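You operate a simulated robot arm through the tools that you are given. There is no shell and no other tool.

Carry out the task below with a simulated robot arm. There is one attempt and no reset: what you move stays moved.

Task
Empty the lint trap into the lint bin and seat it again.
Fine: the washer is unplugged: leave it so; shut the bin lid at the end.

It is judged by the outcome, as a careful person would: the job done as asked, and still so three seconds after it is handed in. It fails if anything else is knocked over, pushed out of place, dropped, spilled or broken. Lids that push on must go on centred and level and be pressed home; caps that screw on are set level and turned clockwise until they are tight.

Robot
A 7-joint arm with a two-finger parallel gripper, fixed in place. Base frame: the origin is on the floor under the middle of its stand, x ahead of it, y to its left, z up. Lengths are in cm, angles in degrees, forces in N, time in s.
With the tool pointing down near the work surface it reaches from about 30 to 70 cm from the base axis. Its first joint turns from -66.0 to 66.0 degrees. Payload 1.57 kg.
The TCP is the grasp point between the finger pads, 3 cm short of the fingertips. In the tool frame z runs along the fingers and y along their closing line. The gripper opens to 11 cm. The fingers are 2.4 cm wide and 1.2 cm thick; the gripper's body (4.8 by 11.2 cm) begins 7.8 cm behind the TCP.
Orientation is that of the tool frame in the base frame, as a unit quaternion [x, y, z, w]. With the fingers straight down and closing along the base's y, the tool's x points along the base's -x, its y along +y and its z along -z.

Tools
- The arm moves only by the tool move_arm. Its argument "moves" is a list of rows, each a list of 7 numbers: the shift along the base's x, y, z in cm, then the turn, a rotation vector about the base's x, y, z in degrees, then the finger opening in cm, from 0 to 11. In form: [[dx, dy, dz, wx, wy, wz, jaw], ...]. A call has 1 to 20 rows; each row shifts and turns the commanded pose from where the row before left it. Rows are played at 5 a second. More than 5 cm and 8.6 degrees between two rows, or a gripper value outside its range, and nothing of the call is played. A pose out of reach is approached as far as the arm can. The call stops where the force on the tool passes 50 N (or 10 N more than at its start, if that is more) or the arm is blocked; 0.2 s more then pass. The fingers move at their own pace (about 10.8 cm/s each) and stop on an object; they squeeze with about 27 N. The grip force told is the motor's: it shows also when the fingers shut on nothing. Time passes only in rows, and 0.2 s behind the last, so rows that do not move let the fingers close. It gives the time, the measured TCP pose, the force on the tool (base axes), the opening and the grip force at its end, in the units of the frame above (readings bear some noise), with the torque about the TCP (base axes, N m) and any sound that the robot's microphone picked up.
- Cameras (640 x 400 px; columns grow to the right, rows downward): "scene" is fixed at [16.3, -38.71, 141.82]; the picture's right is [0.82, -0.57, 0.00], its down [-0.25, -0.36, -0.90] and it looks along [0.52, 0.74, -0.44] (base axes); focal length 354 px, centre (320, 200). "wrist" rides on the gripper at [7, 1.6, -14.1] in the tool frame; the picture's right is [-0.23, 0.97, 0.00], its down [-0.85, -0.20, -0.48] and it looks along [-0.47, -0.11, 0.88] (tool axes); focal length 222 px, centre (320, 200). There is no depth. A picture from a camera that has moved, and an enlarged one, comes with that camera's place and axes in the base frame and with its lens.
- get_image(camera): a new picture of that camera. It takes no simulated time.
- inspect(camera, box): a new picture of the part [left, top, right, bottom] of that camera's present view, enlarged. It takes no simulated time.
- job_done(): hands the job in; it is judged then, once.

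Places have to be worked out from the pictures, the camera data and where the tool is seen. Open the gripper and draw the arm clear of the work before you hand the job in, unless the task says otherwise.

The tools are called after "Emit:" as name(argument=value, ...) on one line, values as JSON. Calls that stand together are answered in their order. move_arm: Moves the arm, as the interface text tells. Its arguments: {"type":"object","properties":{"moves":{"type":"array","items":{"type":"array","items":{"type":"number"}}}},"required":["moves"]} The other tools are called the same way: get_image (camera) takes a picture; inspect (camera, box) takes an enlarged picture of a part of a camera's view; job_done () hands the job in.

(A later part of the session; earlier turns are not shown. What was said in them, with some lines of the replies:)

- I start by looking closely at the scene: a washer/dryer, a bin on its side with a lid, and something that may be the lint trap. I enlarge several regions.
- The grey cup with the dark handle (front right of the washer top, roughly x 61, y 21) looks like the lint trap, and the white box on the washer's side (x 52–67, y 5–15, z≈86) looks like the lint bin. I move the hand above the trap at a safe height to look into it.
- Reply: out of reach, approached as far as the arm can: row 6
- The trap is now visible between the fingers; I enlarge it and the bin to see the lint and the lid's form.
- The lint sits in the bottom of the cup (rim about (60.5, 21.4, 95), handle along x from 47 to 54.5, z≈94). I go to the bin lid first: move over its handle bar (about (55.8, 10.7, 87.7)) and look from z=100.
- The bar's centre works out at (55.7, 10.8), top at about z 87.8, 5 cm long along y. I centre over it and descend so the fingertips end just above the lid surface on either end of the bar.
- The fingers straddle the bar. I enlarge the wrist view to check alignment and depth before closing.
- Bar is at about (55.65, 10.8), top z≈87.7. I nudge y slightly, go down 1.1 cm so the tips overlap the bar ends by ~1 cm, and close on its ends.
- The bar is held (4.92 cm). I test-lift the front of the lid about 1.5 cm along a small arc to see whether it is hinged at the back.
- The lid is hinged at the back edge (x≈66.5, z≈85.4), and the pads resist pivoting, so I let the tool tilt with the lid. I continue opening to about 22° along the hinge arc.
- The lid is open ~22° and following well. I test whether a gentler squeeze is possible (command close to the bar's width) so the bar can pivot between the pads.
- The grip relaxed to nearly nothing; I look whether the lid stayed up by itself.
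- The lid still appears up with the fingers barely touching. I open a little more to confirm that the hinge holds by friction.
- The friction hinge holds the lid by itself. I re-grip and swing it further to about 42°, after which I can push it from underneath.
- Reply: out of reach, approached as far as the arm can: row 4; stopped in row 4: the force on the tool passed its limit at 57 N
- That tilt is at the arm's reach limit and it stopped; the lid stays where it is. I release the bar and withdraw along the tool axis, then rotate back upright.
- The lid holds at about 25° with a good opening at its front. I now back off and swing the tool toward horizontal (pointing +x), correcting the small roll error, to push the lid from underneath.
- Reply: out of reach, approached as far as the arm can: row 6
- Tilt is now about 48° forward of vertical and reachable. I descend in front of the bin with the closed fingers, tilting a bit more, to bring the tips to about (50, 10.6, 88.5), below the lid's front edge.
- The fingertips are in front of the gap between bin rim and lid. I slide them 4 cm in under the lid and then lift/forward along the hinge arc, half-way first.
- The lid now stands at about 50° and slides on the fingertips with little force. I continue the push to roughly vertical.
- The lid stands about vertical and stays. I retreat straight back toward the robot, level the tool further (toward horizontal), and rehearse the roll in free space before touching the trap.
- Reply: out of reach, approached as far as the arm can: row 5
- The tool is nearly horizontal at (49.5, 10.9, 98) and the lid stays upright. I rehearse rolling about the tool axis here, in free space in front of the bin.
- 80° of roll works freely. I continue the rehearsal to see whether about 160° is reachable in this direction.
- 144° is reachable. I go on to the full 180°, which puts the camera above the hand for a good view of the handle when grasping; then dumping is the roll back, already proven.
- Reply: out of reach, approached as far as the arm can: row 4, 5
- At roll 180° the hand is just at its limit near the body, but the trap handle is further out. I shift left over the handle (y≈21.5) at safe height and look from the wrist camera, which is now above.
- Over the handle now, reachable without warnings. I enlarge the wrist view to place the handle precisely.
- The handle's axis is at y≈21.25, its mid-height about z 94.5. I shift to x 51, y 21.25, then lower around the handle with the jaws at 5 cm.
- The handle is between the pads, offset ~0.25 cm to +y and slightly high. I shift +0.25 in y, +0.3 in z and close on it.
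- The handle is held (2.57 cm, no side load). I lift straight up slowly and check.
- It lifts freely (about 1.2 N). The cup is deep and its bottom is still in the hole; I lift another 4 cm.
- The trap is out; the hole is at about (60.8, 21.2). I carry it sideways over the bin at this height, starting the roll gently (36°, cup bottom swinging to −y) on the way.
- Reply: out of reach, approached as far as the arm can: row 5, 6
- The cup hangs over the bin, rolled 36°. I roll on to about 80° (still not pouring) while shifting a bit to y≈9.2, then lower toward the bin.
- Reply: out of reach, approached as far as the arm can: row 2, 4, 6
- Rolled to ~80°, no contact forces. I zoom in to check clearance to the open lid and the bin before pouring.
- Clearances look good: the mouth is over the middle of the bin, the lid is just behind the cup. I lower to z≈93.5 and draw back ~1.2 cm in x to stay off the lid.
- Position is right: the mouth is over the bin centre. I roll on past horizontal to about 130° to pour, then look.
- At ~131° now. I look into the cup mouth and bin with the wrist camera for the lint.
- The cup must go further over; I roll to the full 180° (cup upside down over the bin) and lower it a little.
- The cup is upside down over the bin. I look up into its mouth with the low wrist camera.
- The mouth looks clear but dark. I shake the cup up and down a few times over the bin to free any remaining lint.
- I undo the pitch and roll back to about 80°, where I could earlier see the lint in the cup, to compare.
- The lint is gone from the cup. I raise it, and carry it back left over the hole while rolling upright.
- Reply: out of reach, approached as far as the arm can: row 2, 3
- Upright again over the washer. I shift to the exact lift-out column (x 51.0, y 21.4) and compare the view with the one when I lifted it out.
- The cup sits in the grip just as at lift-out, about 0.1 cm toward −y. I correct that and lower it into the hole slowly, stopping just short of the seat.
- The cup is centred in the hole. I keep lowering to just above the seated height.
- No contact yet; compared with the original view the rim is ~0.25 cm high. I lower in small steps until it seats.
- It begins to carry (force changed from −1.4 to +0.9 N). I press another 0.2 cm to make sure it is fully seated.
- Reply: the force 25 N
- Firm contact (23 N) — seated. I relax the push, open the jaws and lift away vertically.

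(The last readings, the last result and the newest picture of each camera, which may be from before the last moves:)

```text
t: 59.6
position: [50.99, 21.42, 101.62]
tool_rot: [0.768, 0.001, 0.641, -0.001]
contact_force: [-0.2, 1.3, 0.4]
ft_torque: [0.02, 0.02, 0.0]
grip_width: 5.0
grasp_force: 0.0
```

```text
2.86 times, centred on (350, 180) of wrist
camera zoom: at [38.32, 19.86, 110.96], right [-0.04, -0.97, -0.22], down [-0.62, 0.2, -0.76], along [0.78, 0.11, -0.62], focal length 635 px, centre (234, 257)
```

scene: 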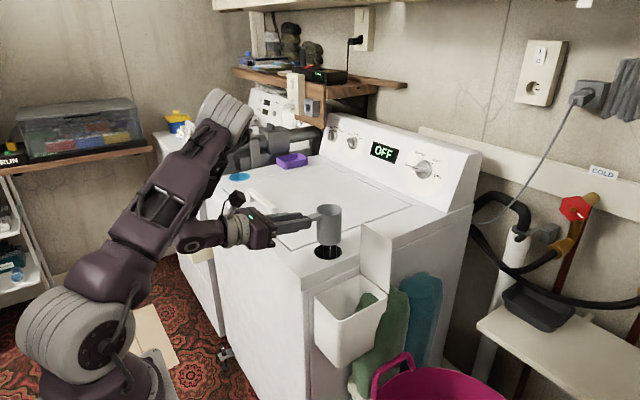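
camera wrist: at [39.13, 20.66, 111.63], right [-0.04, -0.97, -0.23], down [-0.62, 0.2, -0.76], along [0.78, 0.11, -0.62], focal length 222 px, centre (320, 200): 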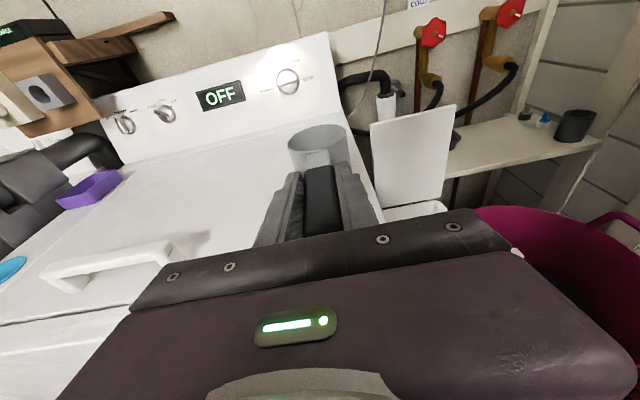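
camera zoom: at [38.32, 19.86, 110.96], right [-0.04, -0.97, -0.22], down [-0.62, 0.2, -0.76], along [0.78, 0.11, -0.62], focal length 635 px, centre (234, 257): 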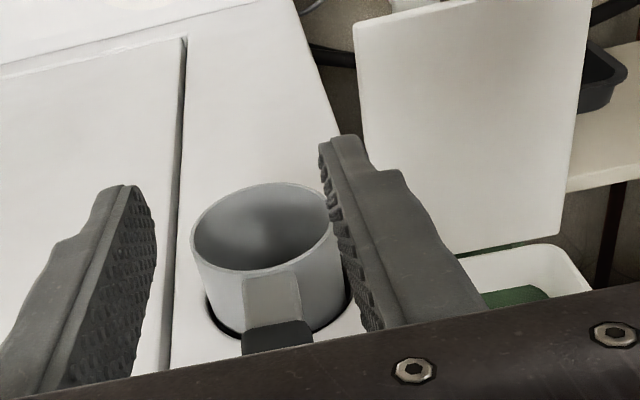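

The trap sits exactly as it did at first. Now I pitch the hand down ~45° and move over in front of the bin to look inside before closing the lid.

Emit:
move_arm(moves=[[0, 0, 1, 0, 7, 0, 7], [0, -2, 1, 0, 7, 0, 8], [-0.3, -2, 1, 0, 7, 0, 9], [-0.3, -2.2, 1, 0, 7, 0, 9], [-0.3, -2.2, 1, 0, 7, 0, 9], [0, -2, 0, 0, 0, 0, 9], [0, 0, 0, 0, 0, 0, 9]])

Emit:
get_image(camera="wrist")

Emit:
get_image(camera="scene")

```text
t: 61.2
position: [50.06, 11.06, 106.79]
tool_rot: [0.925, 0.001, 0.381, -0.002]
contact_force: [-0.6, -0.2, -0.9]
ft_torque: [-0.02, 0.0, -0.01]
grip_width: 8.98
grasp_force: 0.1
```

```text
taken
camera wrist: at [45.05, 9.39, 121.58], right [-0.16, -0.97, -0.16], down [-0.94, 0.2, -0.26], along [0.29, 0.11, -0.95], focal length 222 px, centre (320, 200)
```

wrist: 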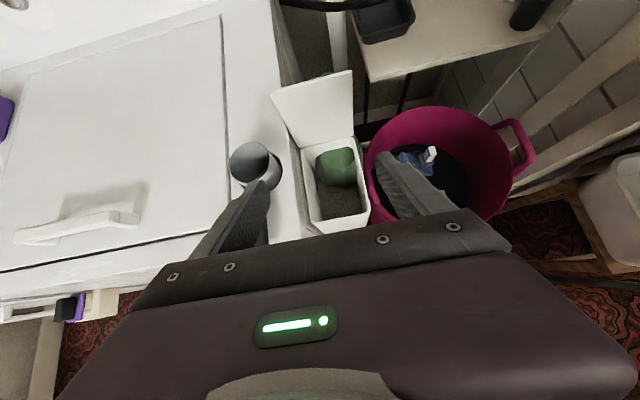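

```text
taken
```

scene: 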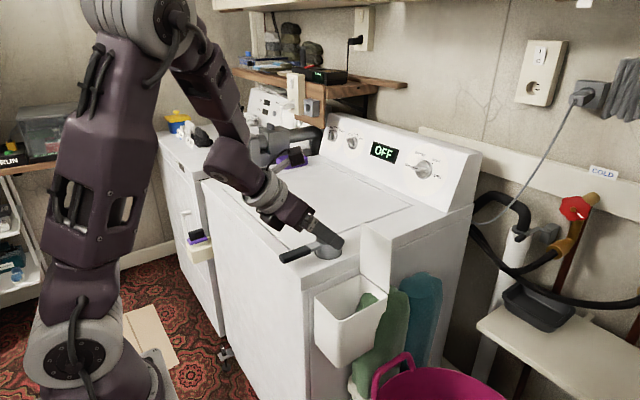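

I can see into the bin between the fingers: it shows a green lump and a brownish mass. I enlarge both the bin and the cup.

Emit:
inspect(camera="wrist", box=[270, 60, 400, 240])

Emit:
inspect(camera="wrist", box=[200, 110, 310, 220])

```text
2.22 times, centred on (335, 150) of wrist
camera zoom: at [45.05, 9.39, 121.58], right [-0.16, -0.97, -0.16], down [-0.94, 0.2, -0.26], along [0.29, 0.11, -0.95], focal length 494 px, centre (287, 311)
```

zoom: 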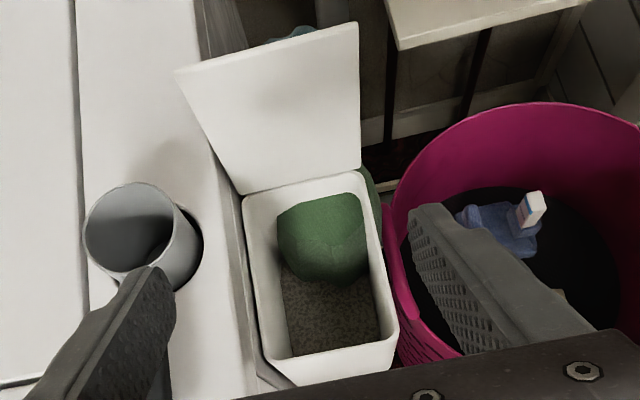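

```text
3.64 times, centred on (255, 165) of wrist
camera zoom: at [45.05, 9.39, 121.58], right [-0.16, -0.97, -0.16], down [-0.94, 0.2, -0.26], along [0.29, 0.11, -0.95], focal length 808 px, centre (556, 327)
```

zoom: 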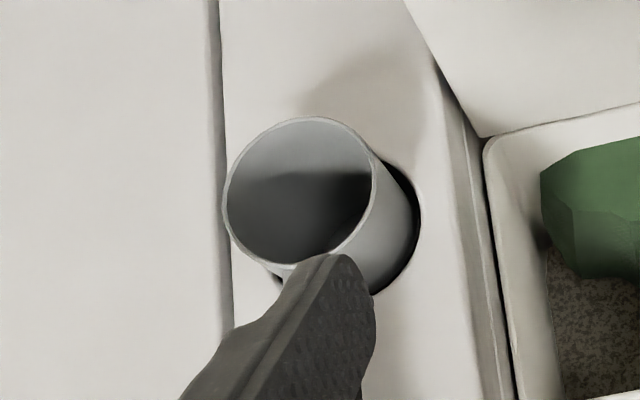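

The bin holds a bed of brownish lint under a green lump. To be sure the trap is truly empty, I look straight into the cup from above.

Emit:
move_arm(moves=[[1, 2.5, 1, 0, 0, 0, 11], [1, 3, 1, 0, 0, 0, 11], [1.5, 3, 1, 0, 0, 0, 11], [1.5, 3, 0.3, 0, 0, 0, 11], [0, 0, 0, 0, 0, 0, 11]])

Emit:
inspect(camera="wrist", box=[260, 120, 400, 220])

```text
t: 62.4
position: [55.07, 22.6, 109.84]
tool_rot: [0.925, 0.0, 0.381, -0.001]
contact_force: [-0.5, 0.5, -0.7]
ft_torque: [0.0, 0.03, -0.01]
grip_width: 10.99
grasp_force: 0.2
```

```text
4.00 times, centred on (330, 170) of wrist
camera zoom: at [50.04, 20.97, 124.78], right [-0.16, -0.97, -0.16], down [-0.94, 0.2, -0.26], along [0.29, 0.11, -0.95], focal length 888 px, centre (280, 320)
```

zoom: 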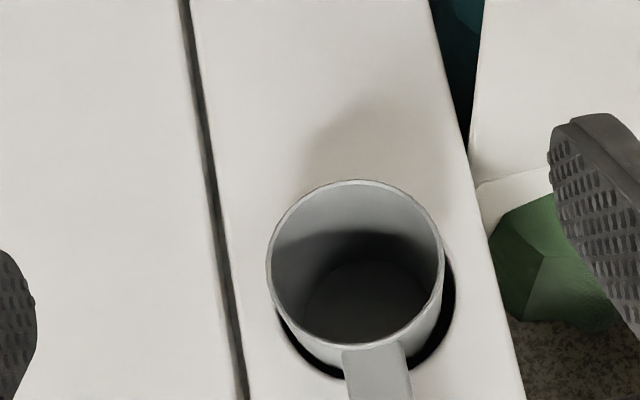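

The cup's bottom is clean — the trap is empty. To shut the lid I close the fingers, move above and behind its top edge (lid top ≈ x 66.5, z 100.5) with the hand still pitched ~45°.

Emit:
move_arm(moves=[[0, -3, 0, 0, 0, 0, 6], [0, -4, 0, 0, 0, 0, 2], [0, -4.9, 0, 0, 0, 0, 0], [3, 0, 0, 0, 0, 0, 0], [3.5, 0, 0, 0, 0, 0, 0], [3.5, 0, 0, 0, 0, 0, 0], [3.3, 0, 0, 0, 0, 0, 0], [0, 0, 0, 0, 0, 0, 0]])

Emit:
inspect(camera="scene", box=[280, 150, 440, 300])

Emit:
get_image(camera="wrist")

```text
t: 64.2
position: [68.42, 10.74, 110.01]
tool_rot: [0.925, 0.0, 0.381, 0.0]
contact_force: [-0.2, 0.3, -0.3]
ft_torque: [0.0, 0.02, -0.01]
grip_width: 0.0
grasp_force: 21.5
```

```text
2.67 times, centred on (360, 225) of scene
camera zoom: at [16.3, -38.71, 141.82], right [0.82, -0.57, 0.0], down [-0.25, -0.36, -0.9], along [0.52, 0.74, -0.44], focal length 944 px, centre (213, 133)
```

zoom: 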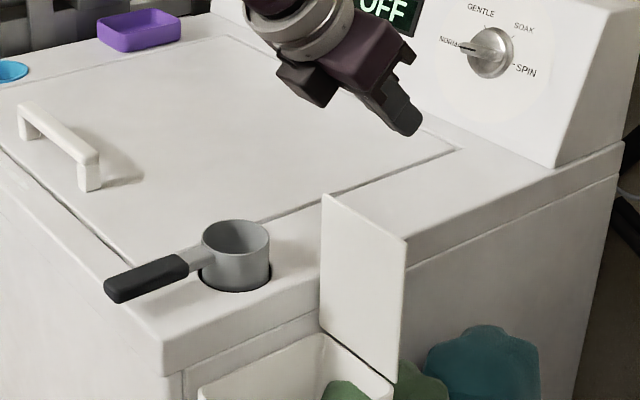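

```text
taken
camera wrist: at [63.49, 9.06, 124.87], right [-0.16, -0.97, -0.16], down [-0.94, 0.2, -0.26], along [0.29, 0.11, -0.95], focal length 222 px, centre (320, 200)
```

wrist: 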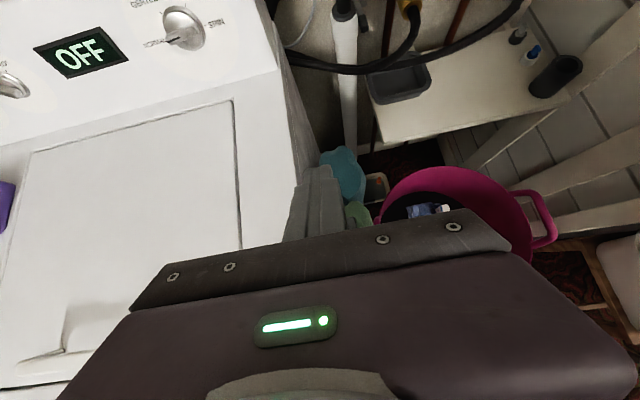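

I am above and slightly behind the lid's top edge. I descend so the fingertips hook just behind that edge.

Emit:
move_arm(moves=[[0, 0, -2.5, 0, 0, 0, 0], [0, 0, -2.5, 0, 0, 0, 0], [0, 0, -2, 0, 0, 0, 0], [0, 0, -1.3, 0, 0, 0, 0], [0, 0, 0, 0, 0, 0, 0]])

Emit:
inspect(camera="scene", box=[300, 180, 430, 290])

```text
t: 65.4
position: [68.44, 10.73, 101.68]
tool_rot: [0.925, 0.0, 0.381, -0.001]
contact_force: [0.7, -0.4, 0.1]
ft_torque: [-0.02, 0.01, -0.02]
grip_width: 0.0
grasp_force: 21.4
```

```text
3.64 times, centred on (365, 235) of scene
camera zoom: at [16.3, -38.71, 141.82], right [0.82, -0.57, 0.0], down [-0.25, -0.36, -0.9], along [0.52, 0.74, -0.44], focal length 1287 px, centre (156, 73)
```

zoom: 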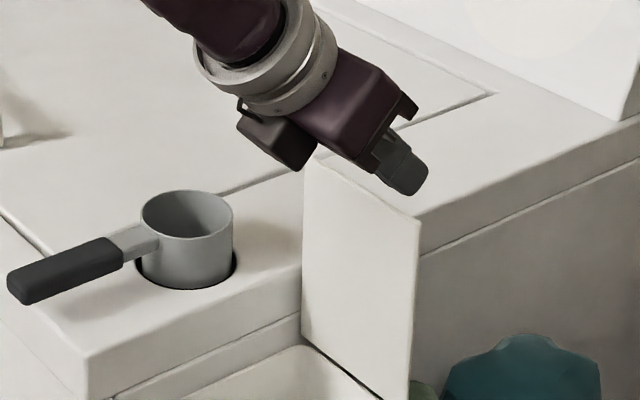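

The tips are just behind/above the lid's top edge. I now pull back and down along the computed arc so the underside of the fingers swings the lid forward, first part.

Emit:
move_arm(moves=[[-0.85, 0, -0.9, 0, 0, 0, 0], [-0.85, 0, -0.9, 0, 0, 0, 0], [-0.85, 0, -0.9, 0, 0, 0, 0], [-0.85, 0, -0.89, 0, 0, 0, 0], [-1.2, 0, -0.14, 0, 0, 0, 0], [-1.2, 0, -0.14, 0, 0, 0, 0], [0, 0, 0, 0, 0, 0, 0]])

Emit:
inspect(camera="scene", box=[290, 180, 430, 310])

```text
t: 67.0
position: [62.6, 10.53, 97.84]
tool_rot: [0.925, 0.001, 0.38, -0.001]
contact_force: [0.1, 0.0, 0.3]
ft_torque: [0.01, -0.03, 0.01]
grip_width: 0.0
grasp_force: 21.3
```

```text
3.08 times, centred on (360, 245) of scene
camera zoom: at [16.3, -38.71, 141.82], right [0.82, -0.57, 0.0], down [-0.25, -0.36, -0.9], along [0.52, 0.74, -0.44], focal length 1089 px, centre (197, 62)
```

zoom: 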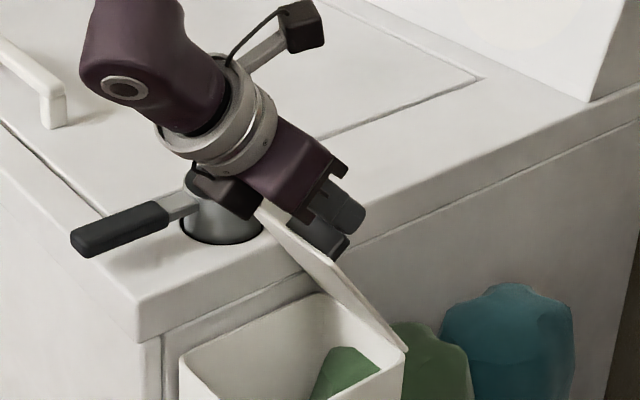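

The lid follows at about 60° with negligible force. I continue pushing on the handle bar along the arc down to about 15°.

Emit:
move_arm(moves=[[-0.95, 0, -0.3, 0, 0, 0, 0], [-0.95, 0, -0.3, 0, 0, 0, 0], [-0.87, 0, -0.46, 0, 0, 0, 0], [-0.88, 0, -0.47, 0, 0, 0, 0], [-0.79, 0, -0.61, 0, 0, 0, 0], [-0.79, 0, -0.61, 0, 0, 0, 0], [-0.67, 0, -0.73, 0, 0, 0, 0], [-0.68, 0, -0.73, 0, 0, 0, 0], [-0.53, 0, -0.84, 0, 0, 0, 0], [0, 0, 0, 0, 0, 0, 0]])

Emit:
inspect(camera="scene", box=[280, 190, 420, 320])

```text
t: 69.2
position: [55.44, 10.57, 92.75]
tool_rot: [0.925, 0.001, 0.38, -0.003]
contact_force: [0.4, -0.5, 0.0]
ft_torque: [0.01, 0.0, 0.02]
grip_width: 0.02
grasp_force: 21.0
```

```text
3.08 times, centred on (350, 255) of scene
camera zoom: at [16.3, -38.71, 141.82], right [0.82, -0.57, 0.0], down [-0.25, -0.36, -0.9], along [0.52, 0.74, -0.44], focal length 1089 px, centre (228, 31)
```

zoom: 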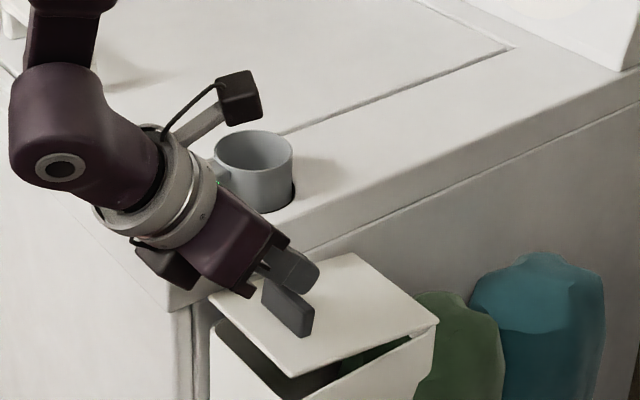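

The lid is nearly down (~15°). I zoom in to see where the fingertip bears relative to the bar.

Emit:
inspect(camera="scene", box=[330, 255, 400, 310])

Emit:
inspect(camera="wrist", box=[260, 120, 400, 230])

```text
7.27 times, centred on (365, 282) of scene
camera zoom: at [16.3, -38.71, 141.82], right [0.82, -0.57, 0.0], down [-0.25, -0.36, -0.9], along [0.52, 0.74, -0.44], focal length 2575 px, centre (-7, -400)
```

zoom: 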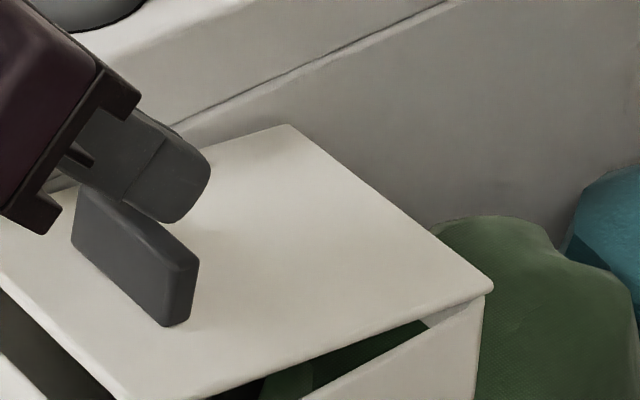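

```text
3.64 times, centred on (330, 175) of wrist
camera zoom: at [50.44, 9.01, 107.65], right [-0.16, -0.97, -0.16], down [-0.94, 0.2, -0.26], along [0.29, 0.11, -0.95], focal length 808 px, centre (284, 291)
```

zoom: 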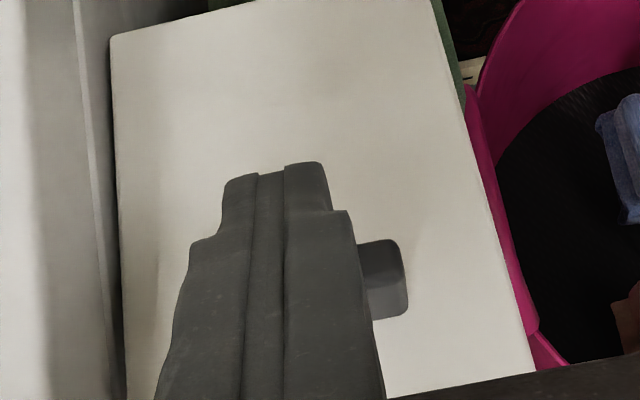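

The fingers lie across the bar's top, so pressing down closes the lid. I press down in small steps while watching the force.

Emit:
move_arm(moves=[[-0.15, 0, -0.5, 0, 0, 0, 0], [-0.15, 0, -0.5, 0, 0, 0, 0], [-0.15, 0, -0.5, 0, 0, 0, 0], [-0.1, 0, -0.5, 0, 0, 0, 0], [-0.1, 0, -0.3, 0, 0, 0, 0], [0, 0, 0, 0, 0, 0, 0]])

Emit:
inspect(camera="scene", box=[290, 230, 410, 320])

```text
t: 70.6
position: [55.0, 10.69, 90.64]
tool_rot: [0.923, -0.001, 0.385, 0.0]
contact_force: [17.5, -0.4, 26.8]
ft_torque: [-0.01, -0.79, -0.01]
grip_width: 0.01
grasp_force: 21.1
```

```text
4.44 times, centred on (350, 275) of scene
camera zoom: at [16.3, -38.72, 141.82], right [0.82, -0.57, 0.0], down [-0.25, -0.36, -0.9], along [0.52, 0.74, -0.44], focal length 1574 px, centre (187, -133)
```

zoom: 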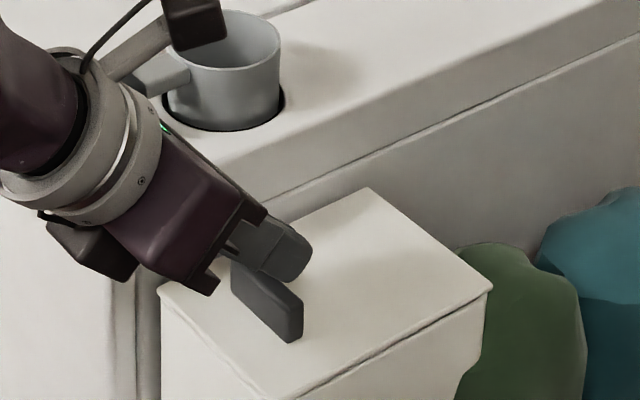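

The lid is down and bears 27 N — shut. I lift off vertically, then draw the arm back and up clear of the work.

Emit:
move_arm(moves=[[0.1, 0, 0.5, 0, 0, 0, 0], [0, 0, 1, 0, 0, 0, 0], [0, 0, 2.5, 0, 0, 0, 0], [-0.5, 0, 3, 0, 0, 0, 0], [-1, 0, 3, 0, 0, 0, 1], [-1, 0, 3, 0, 0, 0, 3], [-1, 0, 3, 0, 0, 0, 4], [0, 0, 3, 0, 0, 0, 4], [0, 0, 0, 0, 0, 0, 4]])

Emit:
get_image(camera="scene")

Emit:
get_image(camera="wrist")

Emit:
inspect(camera="scene", box=[280, 220, 440, 320])

```text
t: 72.6
position: [51.32, 10.76, 109.5]
tool_rot: [0.925, 0.001, 0.381, -0.002]
contact_force: [-0.6, -1.2, -0.2]
ft_torque: [0.0, -0.01, -0.01]
grip_width: 4.0
grasp_force: 0.1
```

```text
taken
```

scene: 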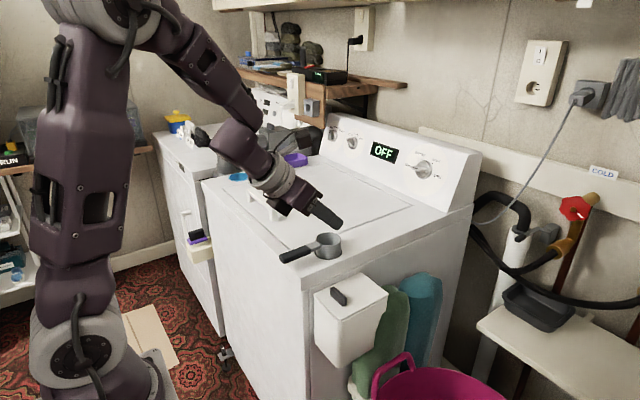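

```text
taken
camera wrist: at [46.37, 9.05, 124.32], right [-0.16, -0.97, -0.16], down [-0.94, 0.2, -0.26], along [0.29, 0.11, -0.95], focal length 222 px, centre (320, 200)
```

wrist: 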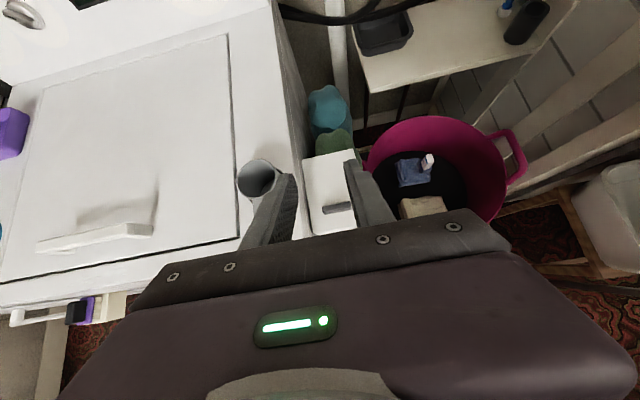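

```text
4.00 times, centred on (360, 270) of scene
camera zoom: at [16.3, -38.71, 141.82], right [0.82, -0.57, 0.0], down [-0.25, -0.36, -0.9], along [0.52, 0.74, -0.44], focal length 1416 px, centre (160, -80)
```

zoom: 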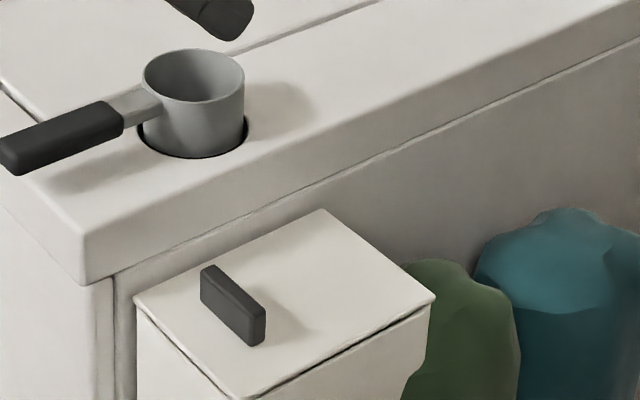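

Lid and trap look the same as in the first pictures: trap seated level, lid flush, nothing else disturbed. I move the arm further up and back with the gripper open, then take a last look.

Emit:
move_arm(moves=[[-1, -1, 2, 0, 0, 0, 8], [-1.5, -1, 2.5, 0, 0, 0, 11], [-1.5, -1, 2.5, 0, 0, 0, 11], [-1, -1, 2, 0, 0, 0, 11], [0, 0, 0, 0, 0, 0, 11]])

Emit:
get_image(camera="scene")

Emit:
get_image(camera="wrist")

```text
t: 73.8
position: [46.36, 6.65, 118.46]
tool_rot: [0.925, 0.001, 0.381, -0.002]
contact_force: [0.4, 0.3, -0.3]
ft_torque: [-0.01, -0.02, 0.01]
grip_width: 11.01
grasp_force: 0.1
```

```text
taken
```

scene: 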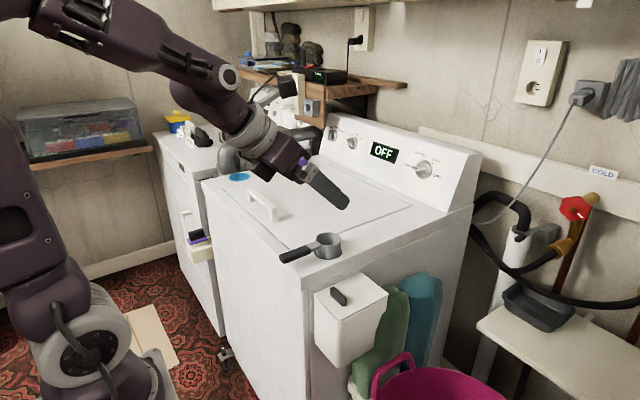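

```text
taken
camera wrist: at [41.39, 5.05, 133.37], right [-0.16, -0.97, -0.16], down [-0.94, 0.2, -0.26], along [0.29, 0.11, -0.95], focal length 222 px, centre (320, 200)
```

wrist: 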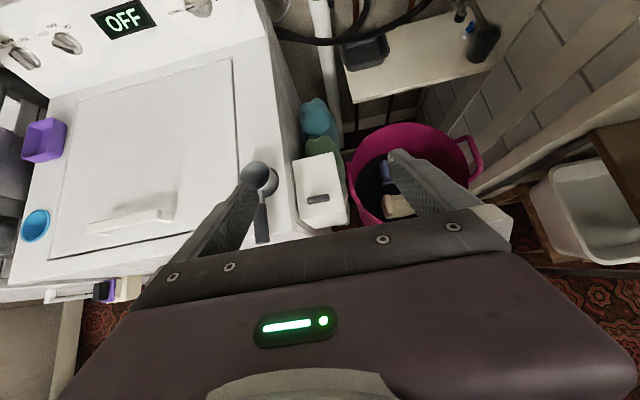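

The trap is emptied and seated, the bin lid is shut, the washer display still reads OFF with the plug untouched, and the arm is clear with the gripper open. I hand the job in.

Emit:
job_done()

```text
The job is handed in.
```

I emptied the lint trap into the lint bin, seated it again and shut the bin lid. I've handed the job in.

- **Trap:** I turned it upside down over the bin and shook it. Looking straight down into the cup afterwards, I saw no lint. It went back into its hole at the same height and angle as before, and I pressed it down until it met firm resistance.
- **Bin:** There is brownish lint in the bottom, beside a green lump that was there before I emptied the trap. I can't tell how much of the lint was there before. I saw no lint spilled outside the bin.
- **Lid:** I pressed it down firmly, and it looks the same as in the first pictures.
- **Washer:** I didn't touch the plug, and the display still reads OFF.
- **Surroundings:** Nothing looked moved or knocked over in the last pictures. The arm finished clear of the work with the gripper open.

While I was opening the lid, the arm hit its reach limit and stopped itself at about 57 N. The lid stayed where it was, and I opened it the rest of the way by pushing from underneath.
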